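You operate a simulated robot arm through the tools that you are given. There is no shell and no other tool. Be economical: measure what you need, move in short steps, check, and stop when the job is done.

You run a simulated two-armed robot. Do the job below in one go: nothing can be reset, and whatever is moved stays where it is left.

JOB
Press the end of the blue stepped roll flush in the truing cradle.
Fine: plate crank in till the end is flush, right back after; roll back on its rest.

The check looks at the end state, three seconds after you hand in, the way a careful person would. Anything else that was tipped, shoved, dropped, spilled or broken makes it a failure.

ROBOT AND FRAMES
Two 7-joint arms with fingered hands on one trunk, on a base that drives. Base frame: it is fixed to the floor where the robot stands at the start and does not move with it; the origin is under the middle of the robot, x ahead of it, y to its left, z up. Lengths are in cm, angles in rad, forces in N, time in s.
The left shoulder is at the start at [7, 14.2, 121.4], the right one opposite. With the tool pointing down near the work surface each hand reaches from about 38 to 78 cm from the robot's upright axis, wherever it stands, measured 20 degrees to its own side. Places, roughly: edge plate [60, -30, 90]; plate crank [50, -40, 90]; roll rest saddle [50, -20, 90]; truing cradle saddle [60, -20, 90]. Payload 3.6 kg a hand.
The tool frame of a hand sits at the grasp point between the pads (the TCP): z along the fingers, y along the line on which they close. The tips reach 2.5 cm beyond it. Largest opening 8.8 cm; the body of the gripper starts 2.9 cm behind the TCP. The gripper is a hand of 5 fingers: y runs from the thumb to the fingers, the wrist lies at [-1.3, -9.7, -16.2] in the tool frame, and closing takes about 1.5 s.
Orientation is that of the tool frame in the base frame, as a unit quaternion [x, y, z, w]. With the fingers straight down and the wrist toward the robot, the tool's x, y and z point along [0, 1, 0], [1, 0, 0] and [0, 0, -1] of the base frame.

CONTROLS
- The arms move only by the tool play_rows. It takes "left_steps", "right_steps" or both (then of equal length, played together; a hand with none holds still); each is one flat list of numbers, 7 for each row, row after row: the opening, from 0 (shut) to 1 (fully open), then the shift along the tool's x, y, z in units of 100 mm (1.0 is 100 mm), then the turn, a rotation vector about the tool's x, y, z in units of 45 degrees (1.0 is 45 degrees). In form: [fingers, dx, dy, dz, rx, ry, rz, fingers, dx, dy, dz, rx, ry, rz, ...]. A call has 1 to 10 rows; each row is the pose to reach, as a shift and turn from the pose commanded when the call began, along the tool's axes at that moment. A call with a number of a shift or a turn outside -1 to 1 is refused whole. A row lasts 0.2 s, in which the tool goes at most 5 cm and 0.15 rad; a call with a longer step from one row to the next is refused whole, and so is a gripper value outside its range. Where a pose cannot be reached the arm comes as near as it can. A force on the tool above 40 N (or 10 N above the force at the start of the call, whichever is more), or a blocked arm, ends the call early, and 0.2 s more pass. The fingers move at their own pace (about 7.2 cm/s each) and stop on an object; they squeeze with about 30 N. The grip force told is the motor's: it shows also when the fingers shut on nothing. Time passes only in rows, and 0.2 s behind the last, so rows that repeat a pose let the fingers close. It gives the time, the measured TCP pose, the force on the tool (base axes), the opening and the grip force at its end, in the units of the frame above (readings bear some noise), with the torque about the TCP (base axes, N m) and any sound that the robot's microphone picked up.
- Cameras (640 x 400 px; columns grow to the right, rows downward): "scene" is now at [11.77, -5.08, 143.96]; the picture's right is [-0.59, -0.81, 0.00], its down [-0.50, 0.37, -0.78] and it looks along [0.63, -0.46, -0.62] (base axes); focal length 275 px, centre (320, 200). "left" rides on the left gripper at [-5.9, -7.9, -10.5] in its tool frame; the picture's right is [-0.73, -0.32, 0.61], its down [0.62, -0.68, 0.38] and it looks along [0.29, 0.66, 0.70] (tool axes); focal length 234 px, centre (320, 200). "right" rides on the right gripper at [5.9, -7.9, -10.5] in its tool frame; the picture's right is [-0.73, 0.32, -0.61], its down [-0.62, -0.68, 0.38] and it looks along [-0.29, 0.66, 0.70] (tool axes); focal length 234 px, centre (320, 200). There is no depth. A picture from a camera that has moved, and an enlarged one, comes with that camera's place and axes in the base frame and with its lens.
- grab_frame(camera): a new picture of that camera. No time passes.
- move_column(by): slides the trunk up (or, below 0, down) by that many cm; the arms and the scene camera ride with it, the base frame stays. It gives what a move gives, with no picture.
- steer(legs): drives the robot by 1 to 6 legs, each [ahead, left, turn to the left] in cm, cm and rad, along the robot's own axes; the way and the turn of a leg run together, so that a leg with both is an arc; at most 150 cm and 3.142 rad a leg. The arms and the cameras ride along, it lands a little off, and it stops where it bumps. It gives what a move gives.
- set_grasp(shape, hand): the hand has 5 fingers and takes this shape, open, in about a second: jaw (thumb against the fingers, like two jaws); tri (thumb and two fingers); tip (a fingertip pinch); poke (one finger out to press); point (the index stretched); flat (the hand flat); cup (the hand cupped); fist (a fist). The gripper value then closes the fingers along that shape, each until it touches; the sizes above hold for jaw. It gives what a move gives, with no picture.
- head_to(pan, tilt): turns the head with the scene camera to pan (to the left, within 1.501 rad either way) and tilt (down, from -0.506 to 1.204), counted from straight ahead of the robot. It gives what a move gives.
- enlarge(camera, box): a new picture of the part [left, top, right, bottom] of that camera's present view, enlarged. No time passes.
- finish_job(): hands the job in; it is judged then, once.

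Go step by step. Nothing tells you exact positions but the pictures and the camera data: compare them with the known pose of the tool, close in by small moves and look again before you grip or let go. The budget is 120 turns and 100 pictures, counting those below and the enlarged ones. Unless the task says otherwise, let go and move clear before handing in, and close with one line.

The tools are called after ">>>" by a JSON object that holds its "fn" and its "kwargs". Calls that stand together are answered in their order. play_rows: Moves the arms, as the interface text tells. Its arguments: {"type":"object","properties":{"left_steps":{"type":"array","items":{"type":"number"}},"right_steps":{"type":"array","items":{"type":"number"}}},"required":[]} The other tools are called the same way: move_column (by) slides the trunk up or down; set_grasp (shape, hand) gives the hand a shape; steer (legs) drives the base; head_to (pan, tilt) turns the head that bears the scene camera; grab_frame (camera) takes a picture; enlarge (camera, box) takes an enlarged picture of a part of a camera's view; finish_job () hands the job in.

At the start:

```text
clock: 0.0
left_tool_pos: [47.16, -2.85, 127.64]
left_tcp_rot: [0.707, 0.707, 0.0, 0.0]
left_force: [-0.1, -0.3, 0.0]
left_wrist_torque: [0.0, 0.0, -0.02]
left_opening: 8.78
left_grasp_force: 0.0
left_shape: jaw
right_tool_pos: [33.83, -45.4, 124.05]
right_tcp_rot: [0.707, 0.707, 0.0, 0.0]
right_force: [-0.1, 0.5, -0.6]
right_wrist_torque: [-0.02, 0.03, -0.01]
right_opening: 8.78
right_grasp_force: 0.0
right_shape: jaw
trunk travel left (down, up): [-75.0, 19.0]
robot x, y, heading: [0.03, -0.03, -0.0]
head pan, tilt: [-0.628, 0.67]
```

scene: 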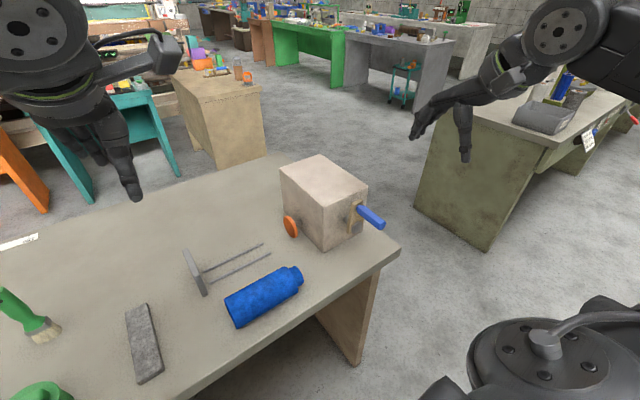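
right: 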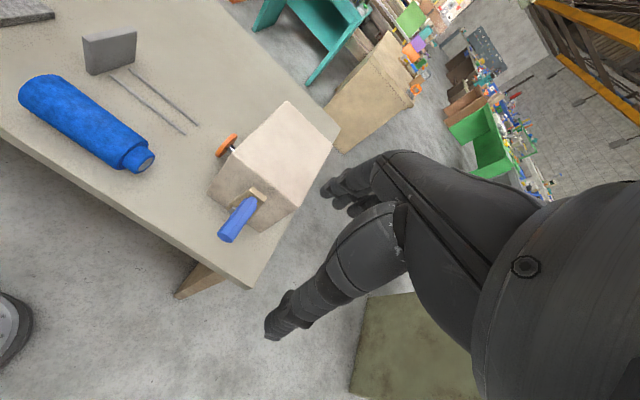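
left: 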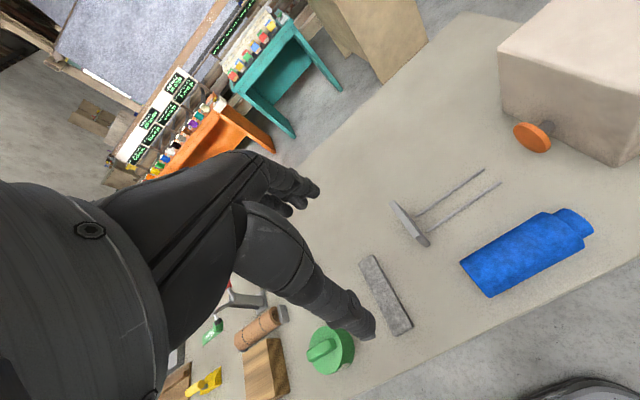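

I see the blue stepped roll near the table's front edge, a cradle of two rails with an end stop, and a box with an orange plate and blue crank. I'll look closer.

>>> {"fn": "enlarge", "kwargs": {"camera": "scene", "box": [160, 140, 420, 340]}}

>>> {"fn": "enlarge", "kwargs": {"camera": "right", "box": [0, 0, 360, 280]}}

>>> {"fn": "enlarge", "kwargs": {"camera": "left", "box": [360, 60, 640, 320]}}

```text
2.00 times, centred on (290, 240) of scene
camera zoom: at [11.77, -5.08, 143.96], right [-0.59, -0.81, 0.0], down [-0.5, 0.37, -0.78], along [0.63, -0.46, -0.62], focal length 550 px, centre (380, 120)
```

zoom: 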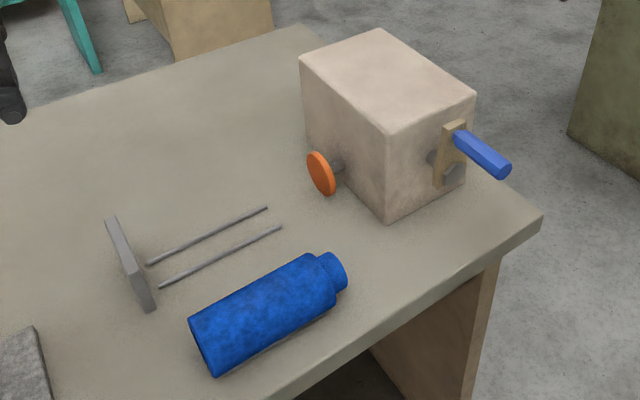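

```text
1.43 times, centred on (180, 140) of right
camera zoom: at [26.04, -39.47, 134.44], right [0.32, -0.73, 0.61], down [-0.68, -0.62, -0.38], along [0.66, -0.29, -0.7], focal length 334 px, centre (520, 286)
```

zoom: 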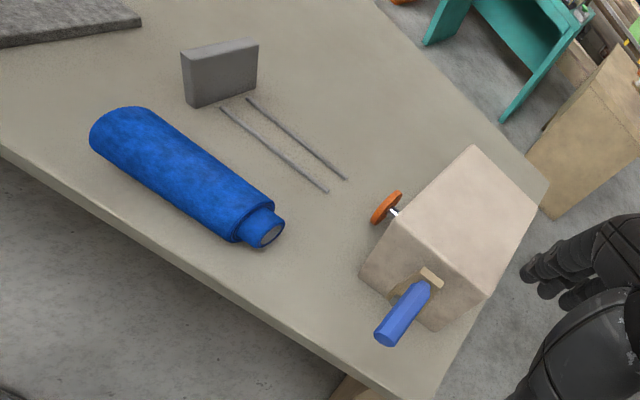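

```text
1.54 times, centred on (500, 190) of left
camera zoom: at [39.24, -8.83, 138.17], right [-0.32, -0.73, -0.61], down [-0.68, 0.62, -0.38], along [0.66, 0.29, -0.7], focal length 360 px, centre (43, 215)
```

zoom: 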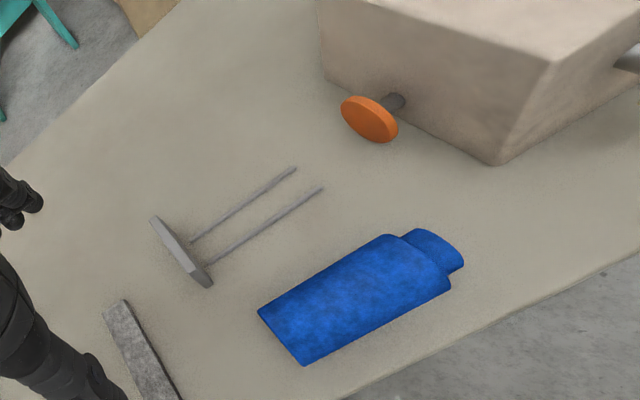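

The roll lies along y near x≈48, y −8…−25; the rails are at x≈60/64 and the plate at y≈−31, with the crank handle along −x near (46,−46,98). I'll move the left arm aside and bring the right one closer for a better look.

>>> {"fn": "play_rows", "kwargs": {"left_steps": [1, 0.4, 0, 0, 0, 0, 0, 1, 0.8, 0, 0, 0, 0, 0, 1, 1, 0, 0, 0, 0, 0, 1, 1, 0, 0, 0, 0, 0], "right_steps": [1, 0.4, 0, 0, 0, 0, 0, 1, 0.8, 0, 0.2, 0, 0, 0, 1, 1, 0, 0.5, 0, 0, 0, 1, 1, 0, 0.8, 0, 0, 0]}}

>>> {"fn": "play_rows", "kwargs": {"left_steps": [1, 0.4, 0, 0, 0, 0, 0, 1, 0.8, 0, 0, 0, 0, 0, 1, 1, 0, 0, 0, 0, 0, 1, 1, 0, 0, 0, 0, 0], "right_steps": [1, 0.4, 0, 0, 0, 0, 0, 1, 0.8, 0, 0, 0, 0, 0, 1, 1, 0, 0, 0, 0, 0, 1, 1, 0, 0, 0, 0, 0]}}

>>> {"fn": "grab_frame", "kwargs": {"camera": "right"}}

>>> {"fn": "grab_frame", "kwargs": {"camera": "scene"}}

```text
clock: 1.0
left_tool_pos: [47.13, 6.99, 127.78]
left_tcp_rot: [0.707, 0.707, 0.0, 0.0]
left_force: [1.3, -0.1, 0.1]
left_wrist_torque: [-0.01, -0.02, 0.0]
left_opening: 8.77
left_grasp_force: 0.1
left_shape: jaw
right_tool_pos: [33.89, -35.03, 115.95]
right_tcp_rot: [0.707, 0.707, 0.001, 0.0]
right_force: [0.2, 0.2, 0.0]
right_wrist_torque: [0.0, 0.01, 0.0]
right_opening: 8.78
right_grasp_force: 0.0
right_shape: jaw
trunk travel left (down, up): [-75.0, 19.0]
robot x, y, heading: [-0.08, 0.15, -0.001]
head pan, tilt: [-0.628, 0.67]
```

```text
clock: 2.0
left_tool_pos: [47.11, 17.13, 127.7]
left_tcp_rot: [0.707, 0.707, 0.0, 0.001]
left_force: [-1.0, -0.6, 0.0]
left_wrist_torque: [-0.01, 0.02, -0.01]
left_opening: 8.76
left_grasp_force: 0.1
left_shape: jaw
right_tool_pos: [36.42, -26.1, 117.49]
right_tcp_rot: [0.707, 0.707, 0.0, -0.001]
right_force: [-0.4, 0.1, 0.4]
right_wrist_torque: [0.01, 0.0, -0.01]
right_opening: 8.75
right_grasp_force: 0.0
right_shape: jaw
right hand out of reach, approached as far as the arm can: row 1, 2, 3, 4
trunk travel left (down, up): [-75.0, 19.0]
robot x, y, heading: [-0.22, -0.31, -0.005]
head pan, tilt: [-0.628, 0.67]
```

```text
93 pictures are left
camera right: at [28.51, -20.33, 128.04], right [0.32, -0.73, 0.61], down [-0.68, -0.62, -0.38], along [0.66, -0.29, -0.7], focal length 234 px, centre (320, 200)
```

right: 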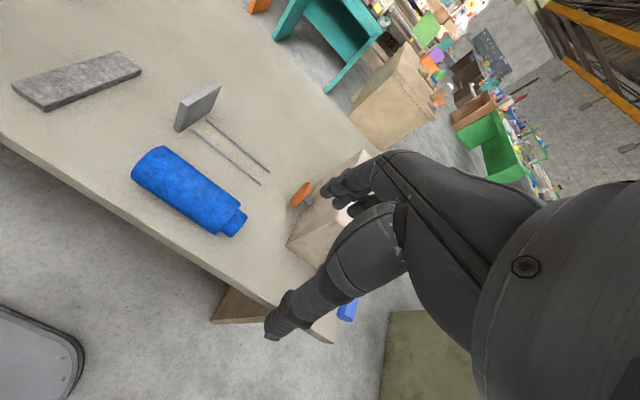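

```text
92 pictures are left
camera scene: at [11.72, -5.11, 143.96], right [-0.59, -0.81, 0.0], down [-0.5, 0.37, -0.78], along [0.63, -0.46, -0.62], focal length 275 px, centre (320, 200)
```

scene: 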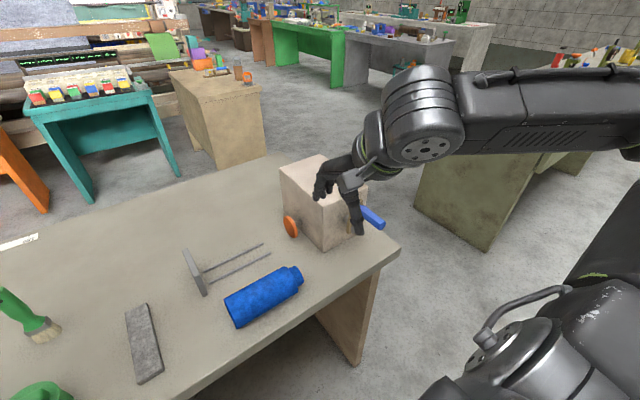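

The right hand is near the left-inner limit of its reach. I'll zoom on the roll and cradle to measure precisely.

>>> {"fn": "enlarge", "kwargs": {"camera": "scene", "box": [170, 235, 320, 335]}}

>>> {"fn": "enlarge", "kwargs": {"camera": "right", "box": [110, 70, 330, 250]}}

```text
4.00 times, centred on (245, 285) of scene
camera zoom: at [11.72, -5.11, 143.96], right [-0.59, -0.81, 0.0], down [-0.5, 0.37, -0.78], along [0.63, -0.46, -0.62], focal length 1099 px, centre (620, -140)
```

zoom: 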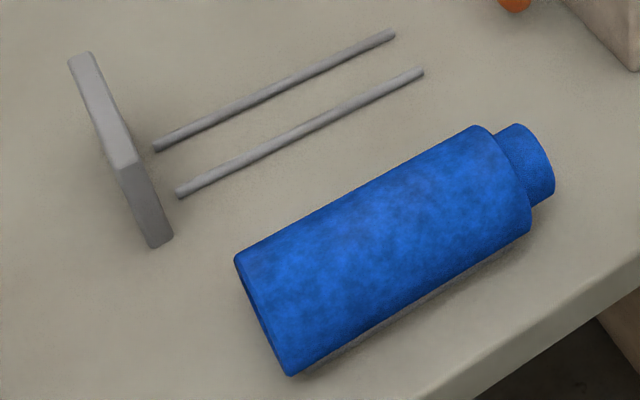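

```text
2.22 times, centred on (220, 160) of right
camera zoom: at [28.51, -20.33, 128.04], right [0.32, -0.73, 0.61], down [-0.68, -0.62, -0.38], along [0.66, -0.29, -0.7], focal length 520 px, centre (542, 289)
```

zoom: 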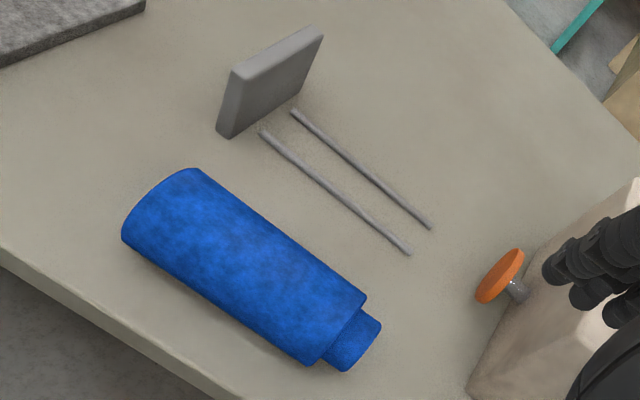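

The roll's body is Ø≈6.9, axis x≈47.5, y −7.6…−22.4, with the neck to −24.8. The cradle axis is x≈62.3 and the stop face is at y≈−5.8. I'll move over the roll.

>>> {"fn": "play_rows", "kwargs": {"right_steps": [1, 0.1, 0.4, 0, 0, 0, 0, 1, 0.4, 0.7, 0, 0, 0, 0, 1, 0.7, 1, 0, 0, 0, 0, 1, 1, 1, 0, 0, 0, 0, 1, 1, 1, 0, 0, 0, 0]}}

```text
clock: 3.2
left_tool_pos: [47.11, 16.98, 127.69]
left_tcp_rot: [0.707, 0.707, -0.001, 0.001]
left_force: [-0.1, 0.5, 0.1]
left_wrist_torque: [0.01, 0.02, -0.01]
left_opening: 8.77
left_grasp_force: 0.1
left_shape: jaw
right_tool_pos: [46.62, -16.13, 117.75]
right_tcp_rot: [0.707, 0.707, 0.0, -0.001]
right_force: [0.3, 0.3, -0.1]
right_wrist_torque: [0.02, -0.01, 0.02]
right_opening: 8.78
right_grasp_force: 0.1
right_shape: jaw
trunk travel left (down, up): [-75.0, 19.0]
robot x, y, heading: [-0.53, 0.26, 0.003]
head pan, tilt: [-0.628, 0.67]
```

Over the roll; descending to a check height.

>>> {"fn": "play_rows", "kwargs": {"right_steps": [1, 0.08, 0.09, 0.4, 0, 0, 0, 1, 0.08, 0.09, 0.8, 0, 0, 0, 1, 0.08, 0.09, 1, 0, 0, 0, 1, 0.08, 0.09, 1, 0, 0, 0]}}

>>> {"fn": "play_rows", "kwargs": {"right_steps": [1, 0, 0, 0.4, 0, 0, 0, 1, 0, 0, 0.7, 0, 0, 0, 1, 0, 0, 0.7, 0, 0, 0]}}

>>> {"fn": "grab_frame", "kwargs": {"camera": "right"}}

>>> {"fn": "grab_frame", "kwargs": {"camera": "scene"}}

```text
clock: 4.2
left_tool_pos: [47.17, 17.14, 127.54]
left_tcp_rot: [0.707, 0.707, 0.0, 0.0]
left_force: [-0.6, -0.2, -0.4]
left_wrist_torque: [0.0, 0.0, 0.02]
left_opening: 8.78
left_grasp_force: 0.0
left_shape: jaw
right_tool_pos: [47.32, -15.27, 107.7]
right_tcp_rot: [0.707, 0.707, 0.0, 0.0]
right_force: [0.1, 0.1, -0.2]
right_wrist_torque: [-0.02, 0.0, 0.0]
right_opening: 8.78
right_grasp_force: 0.0
right_shape: jaw
trunk travel left (down, up): [-75.0, 19.0]
robot x, y, heading: [0.26, -0.43, 0.0]
head pan, tilt: [-0.628, 0.67]
```

```text
clock: 5.0
left_tool_pos: [47.04, 17.21, 127.68]
left_tcp_rot: [0.707, 0.707, 0.0, 0.0]
left_force: [0.2, 0.1, -0.3]
left_wrist_torque: [0.05, -0.02, 0.01]
left_opening: 8.76
left_grasp_force: 0.1
left_shape: jaw
right_tool_pos: [47.39, -15.35, 100.67]
right_tcp_rot: [0.707, 0.707, 0.001, 0.001]
right_force: [0.3, -0.1, -0.7]
right_wrist_torque: [0.03, 0.02, -0.04]
right_opening: 8.75
right_grasp_force: 0.0
right_shape: jaw
trunk travel left (down, up): [-75.0, 19.0]
robot x, y, heading: [0.14, -0.16, -0.005]
head pan, tilt: [-0.628, 0.67]
```

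```text
89 pictures are left
camera right: at [39.46, -9.43, 111.14], right [0.32, -0.73, 0.61], down [-0.68, -0.62, -0.38], along [0.66, -0.29, -0.7], focal length 234 px, centre (320, 200)
```

right: 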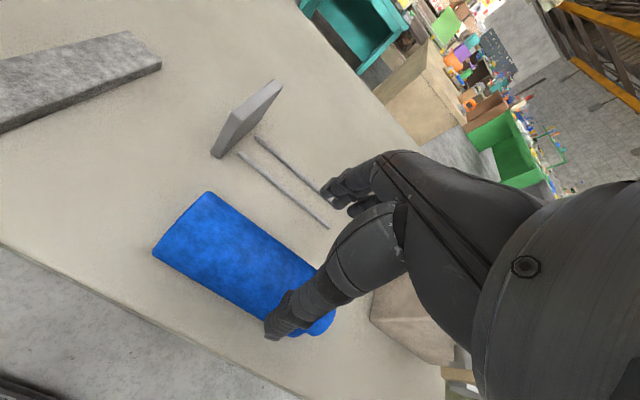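

```text
88 pictures are left
camera scene: at [11.67, -5.04, 143.97], right [-0.59, -0.81, 0.0], down [-0.5, 0.36, -0.78], along [0.63, -0.46, -0.62], focal length 275 px, centre (320, 200)
```

scene: 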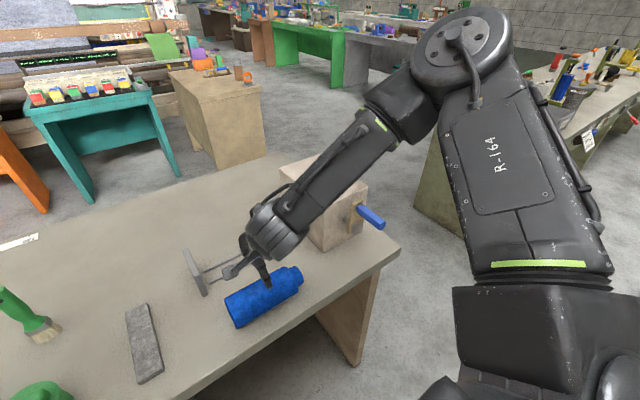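

The geometry agrees (roll axis x≈47.5). I'll descend around it.

>>> {"fn": "play_rows", "kwargs": {"right_steps": [1, 0, 0.01, 0.3, 0, 0, 0, 1, 0, 0.01, 0.5, 0, 0, 0, 1, 0, 0.01, 0.7, 0, 0, 0, 1, 0, 0.01, 0.85, 0, 0, 0, 1, 0, 0.01, 1.0, 0, 0, 0, 1, 0, 0.01, 1.0, 0, 0, 0]}}

>>> {"fn": "enlarge", "kwargs": {"camera": "scene", "box": [170, 210, 330, 335]}}

>>> {"fn": "grab_frame", "kwargs": {"camera": "right"}}

```text
clock: 6.4
left_tool_pos: [47.34, 17.14, 127.56]
left_tcp_rot: [0.707, 0.707, 0.0, 0.0]
left_force: [0.7, 0.5, 0.1]
left_wrist_torque: [0.02, -0.01, -0.04]
left_opening: 8.78
left_grasp_force: 0.0
left_shape: jaw
right_tool_pos: [47.24, -16.4, 91.82]
right_tcp_rot: [0.707, 0.707, 0.0, 0.0]
right_force: [-0.2, 0.4, 0.2]
right_wrist_torque: [-0.01, -0.01, -0.02]
right_opening: 8.8
right_grasp_force: 0.1
right_shape: jaw
right hand out of reach, approached as far as the arm can: row 4, 5, 6
trunk travel left (down, up): [-75.0, 19.0]
robot x, y, heading: [-0.09, -0.0, 0.006]
head pan, tilt: [-0.628, 0.67]
```

```text
3.20 times, centred on (250, 272) of scene
camera zoom: at [11.8, -5.04, 143.96], right [-0.59, -0.81, 0.0], down [-0.5, 0.36, -0.78], along [0.63, -0.46, -0.62], focal length 879 px, centre (544, -32)
```

zoom: 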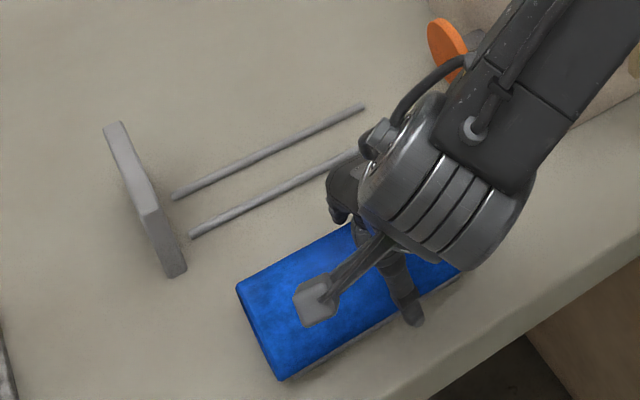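

```text
86 pictures are left
camera right: at [39.32, -10.56, 102.26], right [0.32, -0.73, 0.61], down [-0.68, -0.62, -0.38], along [0.66, -0.29, -0.7], focal length 234 px, centre (320, 200)
```

right: 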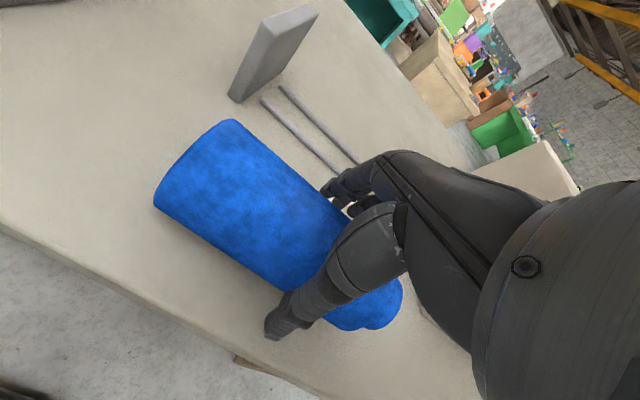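

The arm hits an inner reach limit just above the grasp height. I'll go up and shift the base left/back so the roll sits in the middle of the right arm's reach.

>>> {"fn": "play_rows", "kwargs": {"right_steps": [1, 0, 0, -0.3, 0, 0, 0, 1, 0, 0, -0.6, 0, 0, 0, 1, 0, 0, -1, 0, 0, 0, 1, 0, 0, -1, 0, 0, 0]}}

>>> {"fn": "steer", "kwargs": {"legs": [[-5, 12, 0]]}}

```text
clock: 7.4
left_tool_pos: [47.19, 17.14, 127.58]
left_tcp_rot: [0.707, 0.708, 0.0, 0.0]
left_force: [0.0, 0.6, 1.0]
left_wrist_torque: [-0.01, 0.01, -0.02]
left_opening: 8.77
left_grasp_force: 0.0
left_shape: jaw
right_tool_pos: [47.09, -16.38, 101.78]
right_tcp_rot: [0.708, 0.706, 0.0, 0.0]
right_force: [-0.2, 0.1, -0.4]
right_wrist_torque: [-0.05, -0.03, 0.0]
right_opening: 8.75
right_grasp_force: 0.2
right_shape: jaw
trunk travel left (down, up): [-75.0, 19.0]
robot x, y, heading: [0.19, 0.03, -0.002]
head pan, tilt: [-0.628, 0.67]
```

```text
clock: 8.7
left_tool_pos: [42.36, 29.1, 127.59]
left_tcp_rot: [0.708, 0.706, -0.001, -0.001]
left_force: [0.3, -0.9, 0.5]
left_wrist_torque: [0.01, -0.02, 0.02]
left_opening: 8.78
left_grasp_force: 0.1
left_shape: jaw
right_tool_pos: [42.21, -4.33, 101.81]
right_tcp_rot: [0.707, 0.707, 0.001, -0.001]
right_force: [-0.4, 0.2, 0.0]
right_wrist_torque: [-0.02, 0.0, -0.01]
right_opening: 8.81
right_grasp_force: 0.0
right_shape: jaw
trunk travel left (down, up): [-75.0, 19.0]
robot x, y, heading: [-5.03, 12.27, 0.0]
head pan, tilt: [-0.628, 0.67]
```

Base shifted. Moving back over the roll.

>>> {"fn": "play_rows", "kwargs": {"right_steps": [1, -0.4, 0.2, 0, 0, 0, 0, 1, -0.8, 0.4, 0, 0, 0, 0, 1, -1, 0.53, 0, 0, 0, 0, 1, -1, 0.53, 0, 0, 0, 0]}}

>>> {"fn": "play_rows", "kwargs": {"right_steps": [1, -0.1, 0, 0.3, 0, 0, 0, 1, -0.1, 0, 0.6, 0, 0, 0, 1, -0.1, 0, 0.85, 0, 0, 0, 1, -0.1, 0, 0.85, 0, 0, 0]}}

>>> {"fn": "grab_frame", "kwargs": {"camera": "right"}}

>>> {"fn": "grab_frame", "kwargs": {"camera": "scene"}}

```text
clock: 9.7
left_tool_pos: [42.23, 29.11, 127.67]
left_tcp_rot: [0.708, 0.707, 0.001, 0.0]
left_force: [-0.2, 1.0, -0.3]
left_wrist_torque: [-0.01, -0.01, -0.02]
left_opening: 8.78
left_grasp_force: 0.1
left_shape: jaw
right_tool_pos: [47.5, -14.25, 101.75]
right_tcp_rot: [0.708, 0.706, 0.0, 0.0]
right_force: [-0.5, -0.3, 0.7]
right_wrist_torque: [-0.02, 0.0, 0.0]
right_opening: 8.78
right_grasp_force: 0.1
right_shape: jaw
trunk travel left (down, up): [-75.0, 19.0]
robot x, y, heading: [-5.08, 11.72, -0.006]
head pan, tilt: [-0.628, 0.67]
```

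```text
clock: 10.7
left_tool_pos: [42.18, 29.12, 127.74]
left_tcp_rot: [0.708, 0.706, -0.001, 0.001]
left_force: [0.4, -0.1, 0.2]
left_wrist_torque: [0.02, 0.0, 0.01]
left_opening: 8.78
left_grasp_force: 0.1
left_shape: jaw
right_tool_pos: [47.41, -15.1, 93.07]
right_tcp_rot: [0.708, 0.707, 0.001, 0.0]
right_force: [0.0, 0.3, -0.1]
right_wrist_torque: [-0.02, 0.04, 0.0]
right_opening: 8.77
right_grasp_force: 0.2
right_shape: jaw
trunk travel left (down, up): [-75.0, 19.0]
robot x, y, heading: [-5.2, 12.53, -0.001]
head pan, tilt: [-0.628, 0.67]
```

```text
85 pictures are left
camera right: at [39.57, -9.22, 103.53], right [0.32, -0.73, 0.61], down [-0.68, -0.62, -0.38], along [0.66, -0.29, -0.7], focal length 234 px, centre (320, 200)
```

right: 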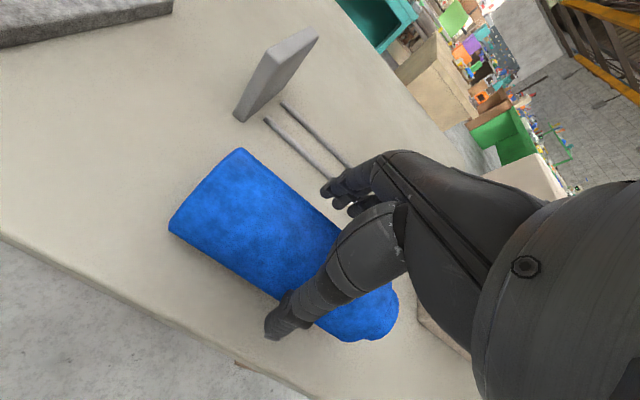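

```text
84 pictures are left
camera scene: at [6.82, 7.07, 143.96], right [-0.59, -0.81, 0.0], down [-0.5, 0.37, -0.78], along [0.63, -0.46, -0.62], focal length 275 px, centre (320, 200)
```

scene: 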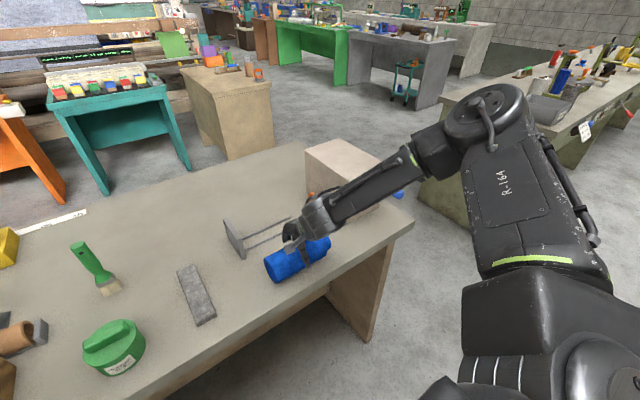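

No reach problem now. I'll lower the last 2.8 cm, then close.

>>> {"fn": "play_rows", "kwargs": {"right_steps": [1, -0.03, 0.01, 0.15, 0, 0, 0, 1, -0.03, 0.01, 0.27, 0, 0, 0, 1, -0.03, 0.01, 0.27, 0, 0, 0]}}

>>> {"fn": "enlarge", "kwargs": {"camera": "scene", "box": [200, 180, 360, 300]}}

```text
clock: 11.5
left_tool_pos: [42.17, 29.35, 127.74]
left_tcp_rot: [0.707, 0.707, 0.0, 0.0]
left_force: [-0.5, 0.4, 0.4]
left_wrist_torque: [0.01, 0.03, -0.01]
left_opening: 8.78
left_grasp_force: 0.1
left_shape: jaw
right_tool_pos: [47.53, -15.62, 90.5]
right_tcp_rot: [0.708, 0.707, 0.0, 0.0]
right_force: [-0.3, 0.2, -0.7]
right_wrist_torque: [-0.02, 0.03, -0.01]
right_opening: 8.78
right_grasp_force: 0.0
right_shape: jaw
trunk travel left (down, up): [-75.0, 19.0]
robot x, y, heading: [-5.11, 12.26, 0.002]
head pan, tilt: [-0.628, 0.67]
```

```text
3.33 times, centred on (280, 240) of scene
camera zoom: at [6.82, 7.06, 143.96], right [-0.59, -0.81, 0.0], down [-0.5, 0.37, -0.78], along [0.63, -0.46, -0.62], focal length 916 px, centre (453, 67)
```

zoom: 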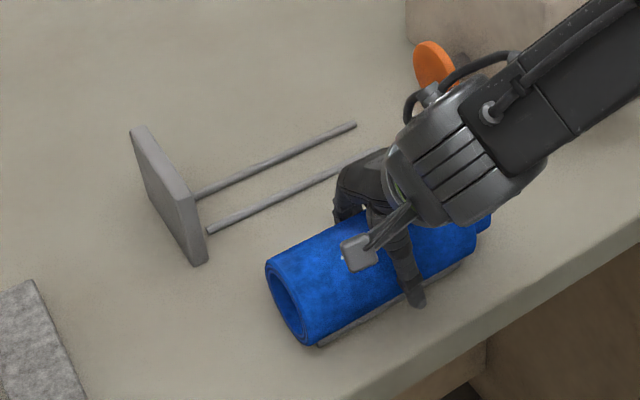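

The inner roll is recessed at the far end and sticks out at the near one, so pressing evens it. Closing the hand.

>>> {"fn": "play_rows", "kwargs": {"right_steps": [0.5, 0, 0, 0, 0, 0, 0, 0, 0, 0, 0, 0, 0, 0, 0, 0, 0, 0, 0, 0, 0, 0, 0, 0, 0, 0, 0, 0, 0, 0, 0, 0, 0, 0, 0, 0, 0, 0, 0, 0, 0, 0, 0, 0, 0, 0, 0, 0, 0]}}

>>> {"fn": "play_rows", "kwargs": {"right_steps": [0, 0, 0, -0.05, 0, 0, 0, 0, 0, 0, -0.15, 0, 0, 0, 0, 0, 0, -0.3, 0, 0, 0, 0, 0, 0, -0.3, 0, 0, 0]}}

>>> {"fn": "enlarge", "kwargs": {"camera": "scene", "box": [200, 180, 360, 300]}}

>>> {"fn": "grab_frame", "kwargs": {"camera": "right"}}

```text
clock: 13.1
left_tool_pos: [42.37, 29.26, 127.68]
left_tcp_rot: [0.708, 0.706, -0.001, 0.0]
left_force: [0.1, 0.4, -0.4]
left_wrist_torque: [-0.03, -0.01, -0.01]
left_opening: 8.75
left_grasp_force: 0.0
left_shape: jaw
right_tool_pos: [47.65, -15.49, 90.52]
right_tcp_rot: [0.708, 0.706, 0.0, 0.0]
right_force: [3.7, -1.3, 2.1]
right_wrist_torque: [-0.05, -0.06, 0.16]
right_opening: 6.36
right_grasp_force: 29.2
right_shape: jaw
trunk travel left (down, up): [-75.0, 19.0]
robot x, y, heading: [-4.97, 12.28, 0.003]
head pan, tilt: [-0.628, 0.67]
```

```text
clock: 14.1
left_tool_pos: [42.33, 29.18, 127.58]
left_tcp_rot: [0.708, 0.706, -0.001, 0.0]
left_force: [0.0, 0.7, 0.2]
left_wrist_torque: [0.02, -0.03, -0.02]
left_opening: 8.77
left_grasp_force: 0.1
left_shape: jaw
right_tool_pos: [47.56, -15.71, 93.38]
right_tcp_rot: [0.708, 0.707, -0.001, 0.0]
right_force: [0.0, 0.3, -4.1]
right_wrist_torque: [0.06, 0.02, 0.02]
right_opening: 6.3
right_grasp_force: 30.1
right_shape: jaw
trunk travel left (down, up): [-75.0, 19.0]
robot x, y, heading: [-4.65, 11.8, -0.005]
head pan, tilt: [-0.628, 0.67]
```

```text
3.33 times, centred on (280, 240) of scene
camera zoom: at [6.92, 7.03, 143.95], right [-0.59, -0.81, 0.0], down [-0.5, 0.37, -0.78], along [0.63, -0.46, -0.62], focal length 916 px, centre (453, 67)
```

zoom: 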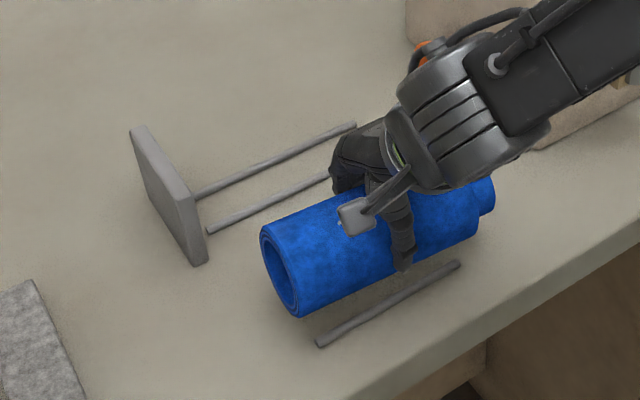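

```text
81 pictures are left
camera right: at [39.74, -9.73, 104.0], right [0.32, -0.73, 0.61], down [-0.68, -0.62, -0.38], along [0.66, -0.29, -0.7], focal length 234 px, centre (320, 200)
```

right: 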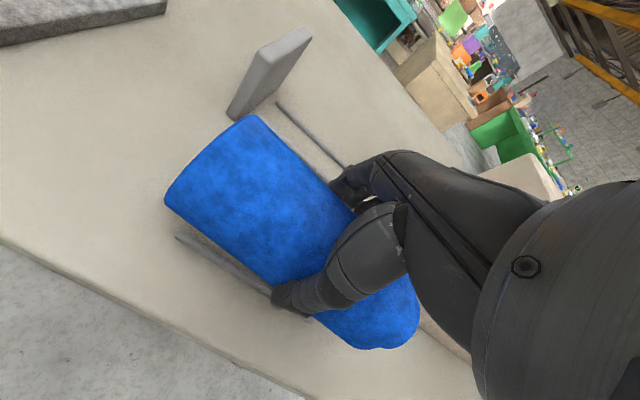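

The roll is held (≈0.4 kg) and I can see the rest rails. I'll lift more and carry it about 14.9 cm forward, 1 cm left, over the cradle.

>>> {"fn": "play_rows", "kwargs": {"right_steps": [0, 0, 0, -0.2, 0, 0, 0, 0, 0, 0.2, -0.4, 0, 0, 0, 0, 0, 0.5, -0.4, 0, 0, 0, 0, 0, 0.8, -0.4, 0, 0, 0, 0, 0, 1, -0.4, 0, 0, 0, 0, 0, 1, -0.4, 0, 0, 0]}}

>>> {"fn": "play_rows", "kwargs": {"right_steps": [0, 0.05, 0.25, 0, 0, 0, 0, 0, 0.1, 0.49, 0, 0, 0, 0, 0, 0.1, 0.49, 0, 0, 0, 0]}}

>>> {"fn": "grab_frame", "kwargs": {"camera": "right"}}

>>> {"fn": "enlarge", "kwargs": {"camera": "scene", "box": [200, 160, 360, 280]}}

```text
clock: 15.5
left_tool_pos: [42.34, 29.11, 127.64]
left_tcp_rot: [0.708, 0.707, 0.0, 0.0]
left_force: [-0.1, -0.4, 0.6]
left_wrist_torque: [-0.01, 0.03, 0.0]
left_opening: 8.76
left_grasp_force: 0.0
left_shape: jaw
right_tool_pos: [57.64, -15.51, 97.42]
right_tcp_rot: [0.708, 0.706, 0.0, 0.0]
right_force: [0.6, -0.8, -3.2]
right_wrist_torque: [0.05, 0.0, -0.01]
right_opening: 6.31
right_grasp_force: 30.6
right_shape: jaw
trunk travel left (down, up): [-75.0, 19.0]
robot x, y, heading: [-4.85, 12.11, -0.001]
head pan, tilt: [-0.628, 0.67]
```

```text
clock: 16.3
left_tool_pos: [42.33, 29.23, 127.6]
left_tcp_rot: [0.708, 0.706, 0.001, 0.0]
left_force: [0.3, -0.8, -0.4]
left_wrist_torque: [-0.02, 0.0, -0.02]
left_opening: 8.79
left_grasp_force: 0.1
left_shape: jaw
right_tool_pos: [60.77, -15.13, 98.66]
right_tcp_rot: [0.708, 0.706, 0.0, 0.0]
right_force: [-0.5, -0.6, -3.3]
right_wrist_torque: [0.05, 0.0, 0.03]
right_opening: 6.32
right_grasp_force: 30.5
right_shape: jaw
right hand out of reach, approached as far as the arm can: row 2, 3
trunk travel left (down, up): [-75.0, 19.0]
robot x, y, heading: [-4.75, 12.21, -0.004]
head pan, tilt: [-0.628, 0.67]
```

```text
80 pictures are left
camera right: at [52.93, -9.27, 109.0], right [0.32, -0.73, 0.61], down [-0.68, -0.62, -0.38], along [0.66, -0.29, -0.7], focal length 234 px, centre (320, 200)
```

right: 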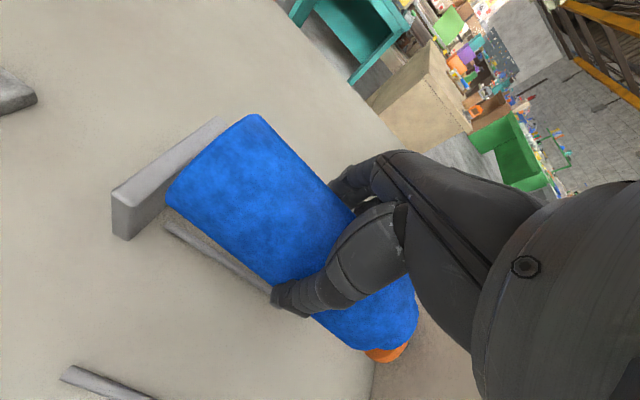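

```text
3.33 times, centred on (280, 220) of scene
camera zoom: at [6.86, 7.04, 143.95], right [-0.59, -0.81, 0.0], down [-0.5, 0.37, -0.78], along [0.63, -0.46, -0.62], focal length 916 px, centre (453, 133)
```

zoom: 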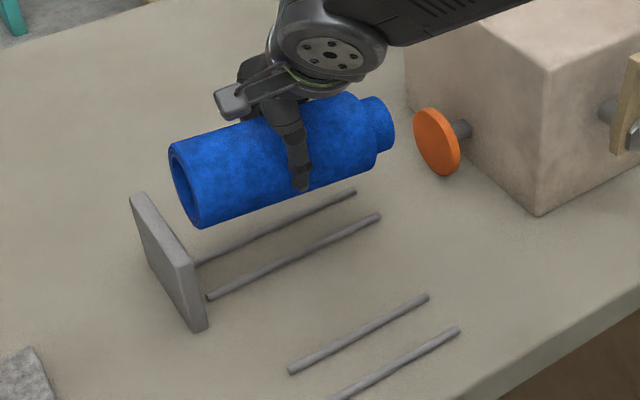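

The arm's far limit is reached at x≈60.8. I'll drive the base forward 4 cm and then fine-position.

>>> {"fn": "steer", "kwargs": {"legs": [[4, 0, 0]]}}

```text
clock: 17.2
left_tool_pos: [45.58, 29.2, 127.88]
left_tcp_rot: [0.707, 0.707, 0.002, 0.002]
left_force: [-0.7, 0.7, 0.3]
left_wrist_torque: [0.03, -0.04, 0.03]
left_opening: 8.77
left_grasp_force: 0.1
left_shape: jaw
right_tool_pos: [64.25, -15.0, 98.94]
right_tcp_rot: [0.708, 0.707, 0.002, 0.002]
right_force: [-0.8, 0.3, -1.9]
right_wrist_torque: [0.0, 0.0, 0.0]
right_opening: 6.31
right_grasp_force: 30.0
right_shape: jaw
trunk travel left (down, up): [-75.0, 19.0]
robot x, y, heading: [-0.79, 12.12, 0.004]
head pan, tilt: [-0.628, 0.67]
```

Centering over the cradle and lowering to just above the rails.

>>> {"fn": "play_rows", "kwargs": {"right_steps": [0, 0.02, -0.09, 0, 0, 0, 0, 0, 0.04, -0.18, 0.2, 0, 0, 0, 0, 0.04, -0.18, 0.45, 0, 0, 0, 0, 0.04, -0.18, 0.6, 0, 0, 0, 0, 0.04, -0.18, 0.6, 0, 0, 0]}}

>>> {"fn": "grab_frame", "kwargs": {"camera": "right"}}

>>> {"fn": "enlarge", "kwargs": {"camera": "scene", "box": [200, 160, 360, 280]}}

```text
clock: 18.4
left_tool_pos: [46.16, 29.19, 127.71]
left_tcp_rot: [0.707, 0.707, 0.0, 0.0]
left_force: [0.8, 0.9, 0.5]
left_wrist_torque: [-0.01, 0.01, -0.01]
left_opening: 8.77
left_grasp_force: 0.0
left_shape: jaw
right_tool_pos: [61.51, -15.16, 94.31]
right_tcp_rot: [0.707, 0.707, 0.0, 0.0]
right_force: [-0.3, -0.7, -2.3]
right_wrist_torque: [0.05, -0.02, 0.0]
right_opening: 6.3
right_grasp_force: 30.4
right_shape: jaw
right hand out of reach, approached as far as the arm can: row 3, 4, 5
trunk travel left (down, up): [-75.0, 19.0]
robot x, y, heading: [-1.11, 12.23, -0.001]
head pan, tilt: [-0.628, 0.67]
```

```text
78 pictures are left
camera right: at [53.69, -9.42, 104.75], right [0.32, -0.73, 0.61], down [-0.68, -0.62, -0.38], along [0.66, -0.29, -0.7], focal length 234 px, centre (320, 200)
```

right: 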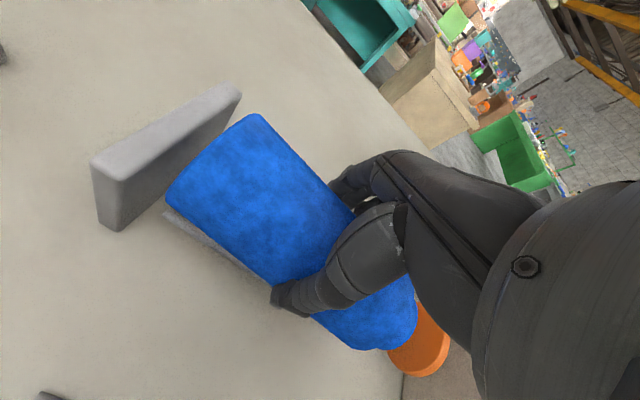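

```text
3.33 times, centred on (280, 220) of scene
camera zoom: at [10.81, 7.07, 143.95], right [-0.59, -0.81, 0.0], down [-0.5, 0.37, -0.78], along [0.63, -0.46, -0.62], focal length 916 px, centre (453, 133)
```

zoom: 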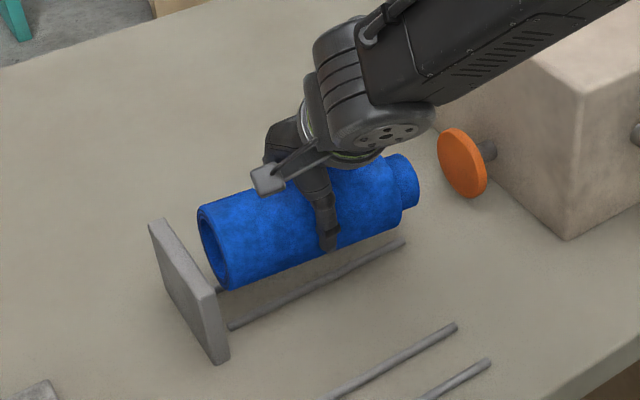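

Still limited when low; driving forward another 4 cm.

>>> {"fn": "steer", "kwargs": {"legs": [[4.5, 0, 0]]}}

>>> {"fn": "play_rows", "kwargs": {"right_steps": [0, 0.01, 0, 0, 0, 0, 0, 0, 0.01, 0, 0, 0, 0, 0]}}

```text
clock: 19.3
left_tool_pos: [50.02, 29.29, 127.92]
left_tcp_rot: [0.708, 0.706, 0.002, 0.002]
left_force: [-0.6, 0.3, -1.0]
left_wrist_torque: [0.02, -0.03, -0.01]
left_opening: 8.78
left_grasp_force: 0.1
left_shape: jaw
right_tool_pos: [65.45, -15.41, 94.68]
right_tcp_rot: [0.707, 0.707, 0.002, 0.001]
right_force: [-0.6, 1.2, -3.3]
right_wrist_torque: [0.03, 0.0, -0.01]
right_opening: 6.29
right_grasp_force: 30.2
right_shape: jaw
trunk travel left (down, up): [-75.0, 19.0]
robot x, y, heading: [3.32, 11.94, -0.001]
head pan, tilt: [-0.628, 0.67]
```

```text
clock: 19.9
left_tool_pos: [50.35, 29.21, 127.68]
left_tcp_rot: [0.708, 0.706, 0.001, 0.001]
left_force: [0.4, 0.6, -0.3]
left_wrist_torque: [0.03, -0.01, -0.01]
left_opening: 8.77
left_grasp_force: 0.1
left_shape: jaw
right_tool_pos: [65.85, -15.21, 94.45]
right_tcp_rot: [0.707, 0.707, 0.001, 0.0]
right_force: [-0.2, -0.2, -2.9]
right_wrist_torque: [0.05, 0.03, 0.02]
right_opening: 6.31
right_grasp_force: 29.8
right_shape: jaw
trunk travel left (down, up): [-75.0, 19.0]
robot x, y, heading: [3.11, 12.47, 0.002]
head pan, tilt: [-0.628, 0.67]
```

>>> {"fn": "play_rows", "kwargs": {"right_steps": [0, 0.03, -0.2, 0, 0, 0, 0, 0, 0.05, -0.34, 0, 0, 0, 0, 0, 0.05, -0.34, 0.12, 0, 0, 0, 0, 0.05, -0.34, 0.24, 0, 0, 0, 0, 0.05, -0.34, 0.24, 0, 0, 0]}}

>>> {"fn": "grab_frame", "kwargs": {"camera": "right"}}

>>> {"fn": "enlarge", "kwargs": {"camera": "scene", "box": [200, 160, 360, 280]}}

```text
clock: 21.1
left_tool_pos: [50.52, 29.12, 127.57]
left_tcp_rot: [0.707, 0.707, 0.0, 0.0]
left_force: [-0.2, -1.0, 0.0]
left_wrist_torque: [0.0, -0.02, -0.02]
left_opening: 8.77
left_grasp_force: 0.1
left_shape: jaw
right_tool_pos: [62.45, -14.79, 91.95]
right_tcp_rot: [0.707, 0.707, 0.0, -0.001]
right_force: [0.1, -0.3, -3.8]
right_wrist_torque: [0.07, 0.02, 0.0]
right_opening: 6.3
right_grasp_force: 30.1
right_shape: jaw
trunk travel left (down, up): [-75.0, 19.0]
robot x, y, heading: [3.21, 11.97, 0.004]
head pan, tilt: [-0.628, 0.67]
```

```text
76 pictures are left
camera right: at [54.53, -8.96, 102.34], right [0.32, -0.73, 0.61], down [-0.68, -0.62, -0.38], along [0.66, -0.29, -0.7], focal length 234 px, centre (320, 200)
```

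right: 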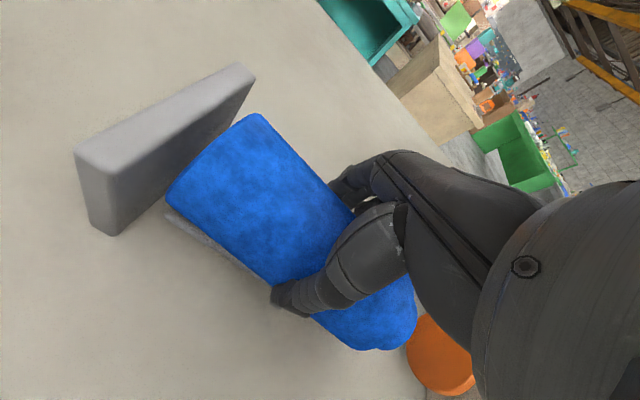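

```text
3.33 times, centred on (280, 220) of scene
camera zoom: at [15.12, 7.01, 143.95], right [-0.59, -0.81, 0.0], down [-0.5, 0.37, -0.78], along [0.63, -0.46, -0.62], focal length 916 px, centre (453, 133)
```

zoom: 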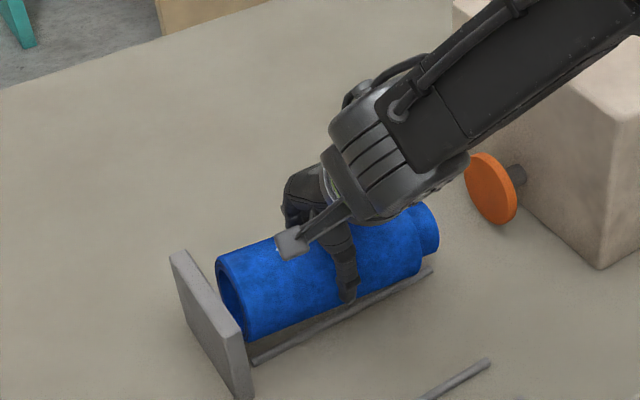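

Aligned with the rails with a small gap to the stop. Lowering onto the rails.

>>> {"fn": "play_rows", "kwargs": {"right_steps": [0, 0.01, 0, 0.06, 0, 0, 0, 0, 0.01, 0, 0.11, 0, 0, 0, 0, 0.01, 0, 0.14, 0, 0, 0, 0, 0.01, 0, 0.14, 0, 0, 0]}}

>>> {"fn": "enlarge", "kwargs": {"camera": "scene", "box": [220, 190, 330, 280]}}

```text
clock: 22.1
left_tool_pos: [50.56, 29.23, 127.67]
left_tcp_rot: [0.708, 0.706, 0.0, 0.0]
left_force: [0.3, 0.6, 0.3]
left_wrist_torque: [-0.03, 0.02, 0.01]
left_opening: 8.77
left_grasp_force: 0.1
left_shape: jaw
right_tool_pos: [62.23, -14.86, 90.9]
right_tcp_rot: [0.707, 0.707, -0.001, -0.001]
right_force: [3.2, 1.8, 0.6]
right_wrist_torque: [-0.1, -0.1, 0.18]
right_opening: 6.29
right_grasp_force: 29.7
right_shape: jaw
right hand out of reach, approached as far as the arm can: row 2, 3, 4
trunk travel left (down, up): [-75.0, 19.0]
robot x, y, heading: [3.27, 12.53, 0.002]
head pan, tilt: [-0.628, 0.67]
```

```text
4.44 times, centred on (275, 235) of scene
camera zoom: at [15.17, 7.13, 143.96], right [-0.59, -0.81, 0.0], down [-0.5, 0.36, -0.78], along [0.63, -0.46, -0.62], focal length 1221 px, centre (520, 44)
```

zoom: 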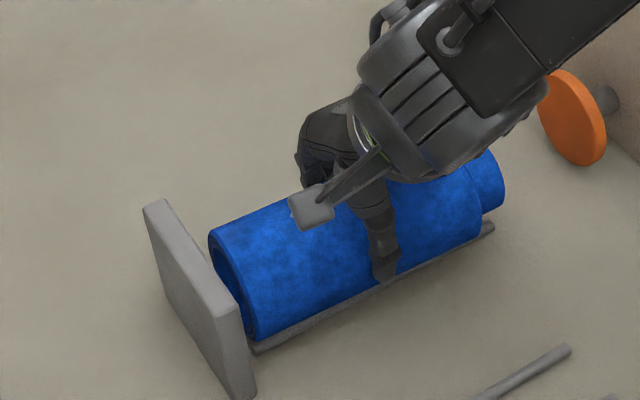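

Contact is felt (the load is taken by the rails). Opening gently.

>>> {"fn": "play_rows", "kwargs": {"right_steps": [0.7, 0, 0, 0, 0, 0, 0, 0.75, 0, 0, 0, 0, 0, 0, 0.8, 0, 0, 0, 0, 0, 0, 0.9, 0, 0, 0, 0, 0, 0, 1, 0, 0, 0, 0, 0, 0, 1, 0, 0, 0, 0, 0, 0, 1, 0, 0, 0, 0, 0, 0, 1, 0, 0, 0, 0, 0, 0]}}

>>> {"fn": "grab_frame", "kwargs": {"camera": "right"}}

>>> {"fn": "enlarge", "kwargs": {"camera": "scene", "box": [220, 190, 330, 280]}}

```text
clock: 23.9
left_tool_pos: [50.59, 29.15, 127.71]
left_tcp_rot: [0.707, 0.707, 0.0, 0.0]
left_force: [-1.3, 0.3, -0.7]
left_wrist_torque: [-0.03, 0.01, 0.01]
left_opening: 8.77
left_grasp_force: 0.1
left_shape: jaw
right_tool_pos: [62.04, -14.82, 91.09]
right_tcp_rot: [0.707, 0.707, 0.0, -0.001]
right_force: [-0.4, -0.3, -0.6]
right_wrist_torque: [0.0, -0.01, 0.0]
right_opening: 8.79
right_grasp_force: 0.1
right_shape: jaw
trunk travel left (down, up): [-75.0, 19.0]
robot x, y, heading: [3.28, 12.03, 0.0]
head pan, tilt: [-0.628, 0.67]
```

```text
73 pictures are left
camera right: at [54.21, -8.99, 101.48], right [0.32, -0.73, 0.61], down [-0.68, -0.62, -0.38], along [0.66, -0.29, -0.7], focal length 234 px, centre (320, 200)
```

right: 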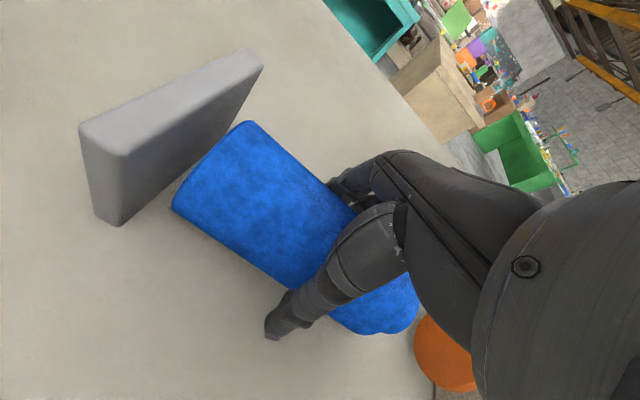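

```text
4.44 times, centred on (275, 235) of scene
camera zoom: at [15.11, 7.07, 143.96], right [-0.59, -0.81, 0.0], down [-0.5, 0.37, -0.78], along [0.63, -0.46, -0.62], focal length 1221 px, centre (520, 44)
```

zoom: 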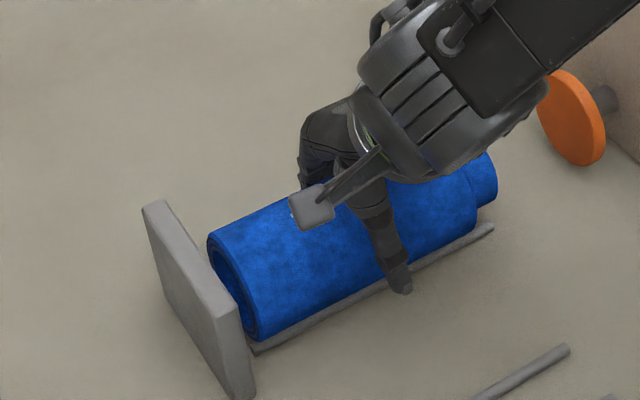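

The roll settled on the rails. I'll lift the hand straight up.

>>> {"fn": "play_rows", "kwargs": {"right_steps": [1, 0, 0.01, -0.2, 0, 0, 0, 1, 0, 0.01, -0.5, 0, 0, 0, 1, 0, 0.01, -0.8, 0, 0, 0, 1, 0, 0, -1, 0, 0, 0, 1, 0, 0, -1, 0, 0, 0]}}

>>> {"fn": "play_rows", "kwargs": {"right_steps": [1, 0, -0.3, -0.3, 0, 0, 0, 1, 0, -0.6, -0.6, 0, 0, 0, 1, -0.3, -0.8, -0.9, 0, 0, 0, 1, -0.6, -1, -1, 0, 0, 0, 1, -0.8, -1, -1, 0, 0, 0]}}

>>> {"fn": "grab_frame", "kwargs": {"camera": "scene"}}

>>> {"fn": "grab_frame", "kwargs": {"camera": "right"}}

```text
clock: 25.1
left_tool_pos: [50.52, 29.29, 127.68]
left_tcp_rot: [0.708, 0.707, 0.0, 0.001]
left_force: [0.6, -0.4, -0.3]
left_wrist_torque: [-0.02, -0.04, 0.01]
left_opening: 8.78
left_grasp_force: 0.0
left_shape: jaw
right_tool_pos: [62.18, -14.88, 101.0]
right_tcp_rot: [0.707, 0.707, 0.0, 0.0]
right_force: [-0.1, -0.1, 1.0]
right_wrist_torque: [0.02, -0.01, 0.0]
right_opening: 8.77
right_grasp_force: 0.2
right_shape: jaw
trunk travel left (down, up): [-75.0, 19.0]
robot x, y, heading: [3.4, 12.02, 0.0]
head pan, tilt: [-0.628, 0.67]
```

```text
clock: 26.3
left_tool_pos: [50.48, 29.2, 127.71]
left_tcp_rot: [0.708, 0.707, 0.0, 0.001]
left_force: [0.0, 0.3, 0.7]
left_wrist_torque: [0.02, 0.0, 0.02]
left_opening: 8.77
left_grasp_force: 0.0
left_shape: jaw
right_tool_pos: [52.2, -22.72, 110.82]
right_tcp_rot: [0.706, 0.708, 0.0, 0.0]
right_force: [0.8, 0.1, 0.1]
right_wrist_torque: [0.01, 0.01, -0.02]
right_opening: 8.75
right_grasp_force: 0.0
right_shape: jaw
trunk travel left (down, up): [-75.0, 19.0]
robot x, y, heading: [3.09, 12.26, -0.0]
head pan, tilt: [-0.628, 0.67]
```

```text
71 pictures are left
camera scene: at [15.15, 7.05, 143.95], right [-0.59, -0.81, 0.0], down [-0.5, 0.37, -0.78], along [0.63, -0.46, -0.62], focal length 275 px, centre (320, 200)
```

scene: 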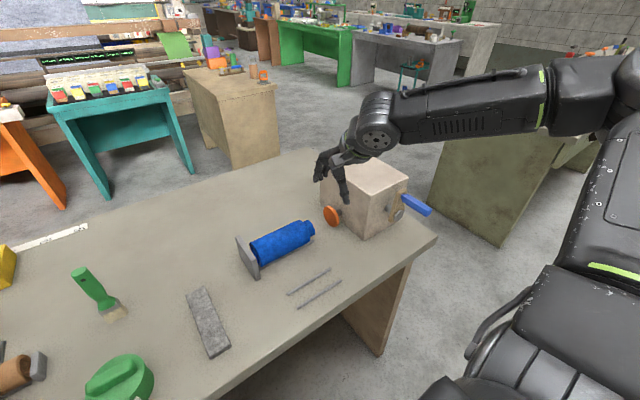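

```text
70 pictures are left
camera right: at [44.27, -16.79, 121.32], right [0.32, -0.73, 0.61], down [-0.68, -0.62, -0.38], along [0.66, -0.29, -0.7], focal length 234 px, centre (320, 200)
```

right: 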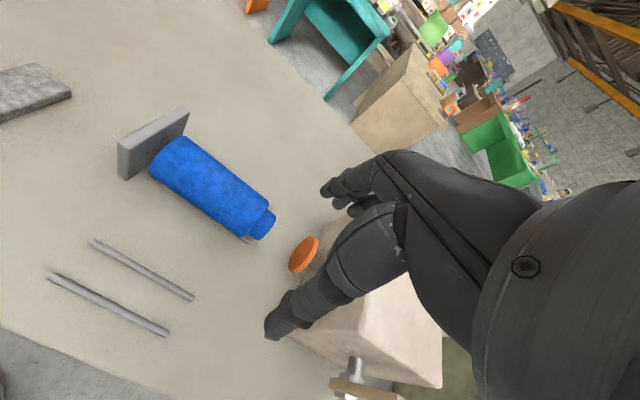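

The roll is well seated, facing the plate. I'll reposition the base for the crank (back, then right), with the hand high.

>>> {"fn": "steer", "kwargs": {"legs": [[-13, 0, 0], [0, -32, 0]]}}

>>> {"fn": "head_to", "kwargs": {"pan": -0.62, "tilt": 0.6}}

>>> {"fn": "grab_frame", "kwargs": {"camera": "scene"}}

```text
clock: 29.3
left_tool_pos: [37.57, -2.52, 127.66]
left_tcp_rot: [0.706, 0.708, -0.001, 0.001]
left_force: [0.4, -0.1, 1.4]
left_wrist_torque: [0.02, 0.01, 0.03]
left_opening: 8.74
left_grasp_force: 0.1
left_shape: jaw
right_tool_pos: [39.28, -54.38, 110.96]
right_tcp_rot: [0.706, 0.708, 0.0, 0.0]
right_force: [-0.3, -0.3, 0.6]
right_wrist_torque: [0.01, -0.01, 0.01]
right_opening: 8.79
right_grasp_force: 0.1
right_shape: jaw
trunk travel left (down, up): [-75.0, 19.0]
robot x, y, heading: [-9.75, -19.69, 0.006]
head pan, tilt: [-0.628, 0.67]
```

```text
clock: 29.9
left_tool_pos: [37.55, -2.56, 127.69]
left_tcp_rot: [0.706, 0.708, -0.001, 0.001]
left_force: [0.0, -0.7, -1.0]
left_wrist_torque: [0.04, 0.02, 0.03]
left_opening: 8.77
left_grasp_force: 0.0
left_shape: jaw
right_tool_pos: [39.27, -54.54, 110.83]
right_tcp_rot: [0.707, 0.707, 0.0, 0.0]
right_force: [-0.1, 0.4, -1.0]
right_wrist_torque: [-0.02, 0.02, -0.02]
right_opening: 8.8
right_grasp_force: 0.0
right_shape: jaw
trunk travel left (down, up): [-75.0, 19.0]
robot x, y, heading: [-9.77, -19.87, 0.003]
head pan, tilt: [-0.62, 0.6]
```

```text
69 pictures are left
camera scene: at [2.37, -24.97, 144.56], right [-0.58, -0.82, 0.0], down [-0.46, 0.33, -0.82], along [0.67, -0.48, -0.57], focal length 275 px, centre (320, 200)
```

scene: 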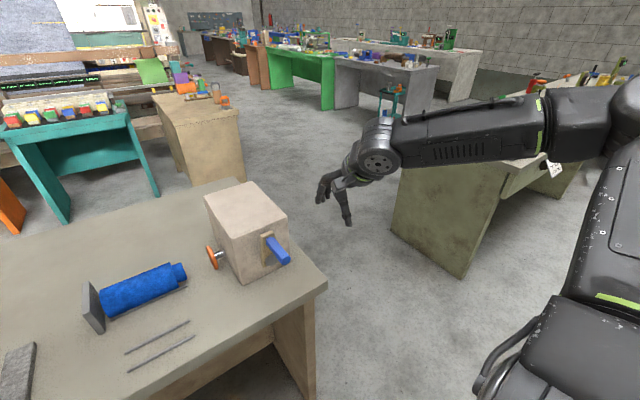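

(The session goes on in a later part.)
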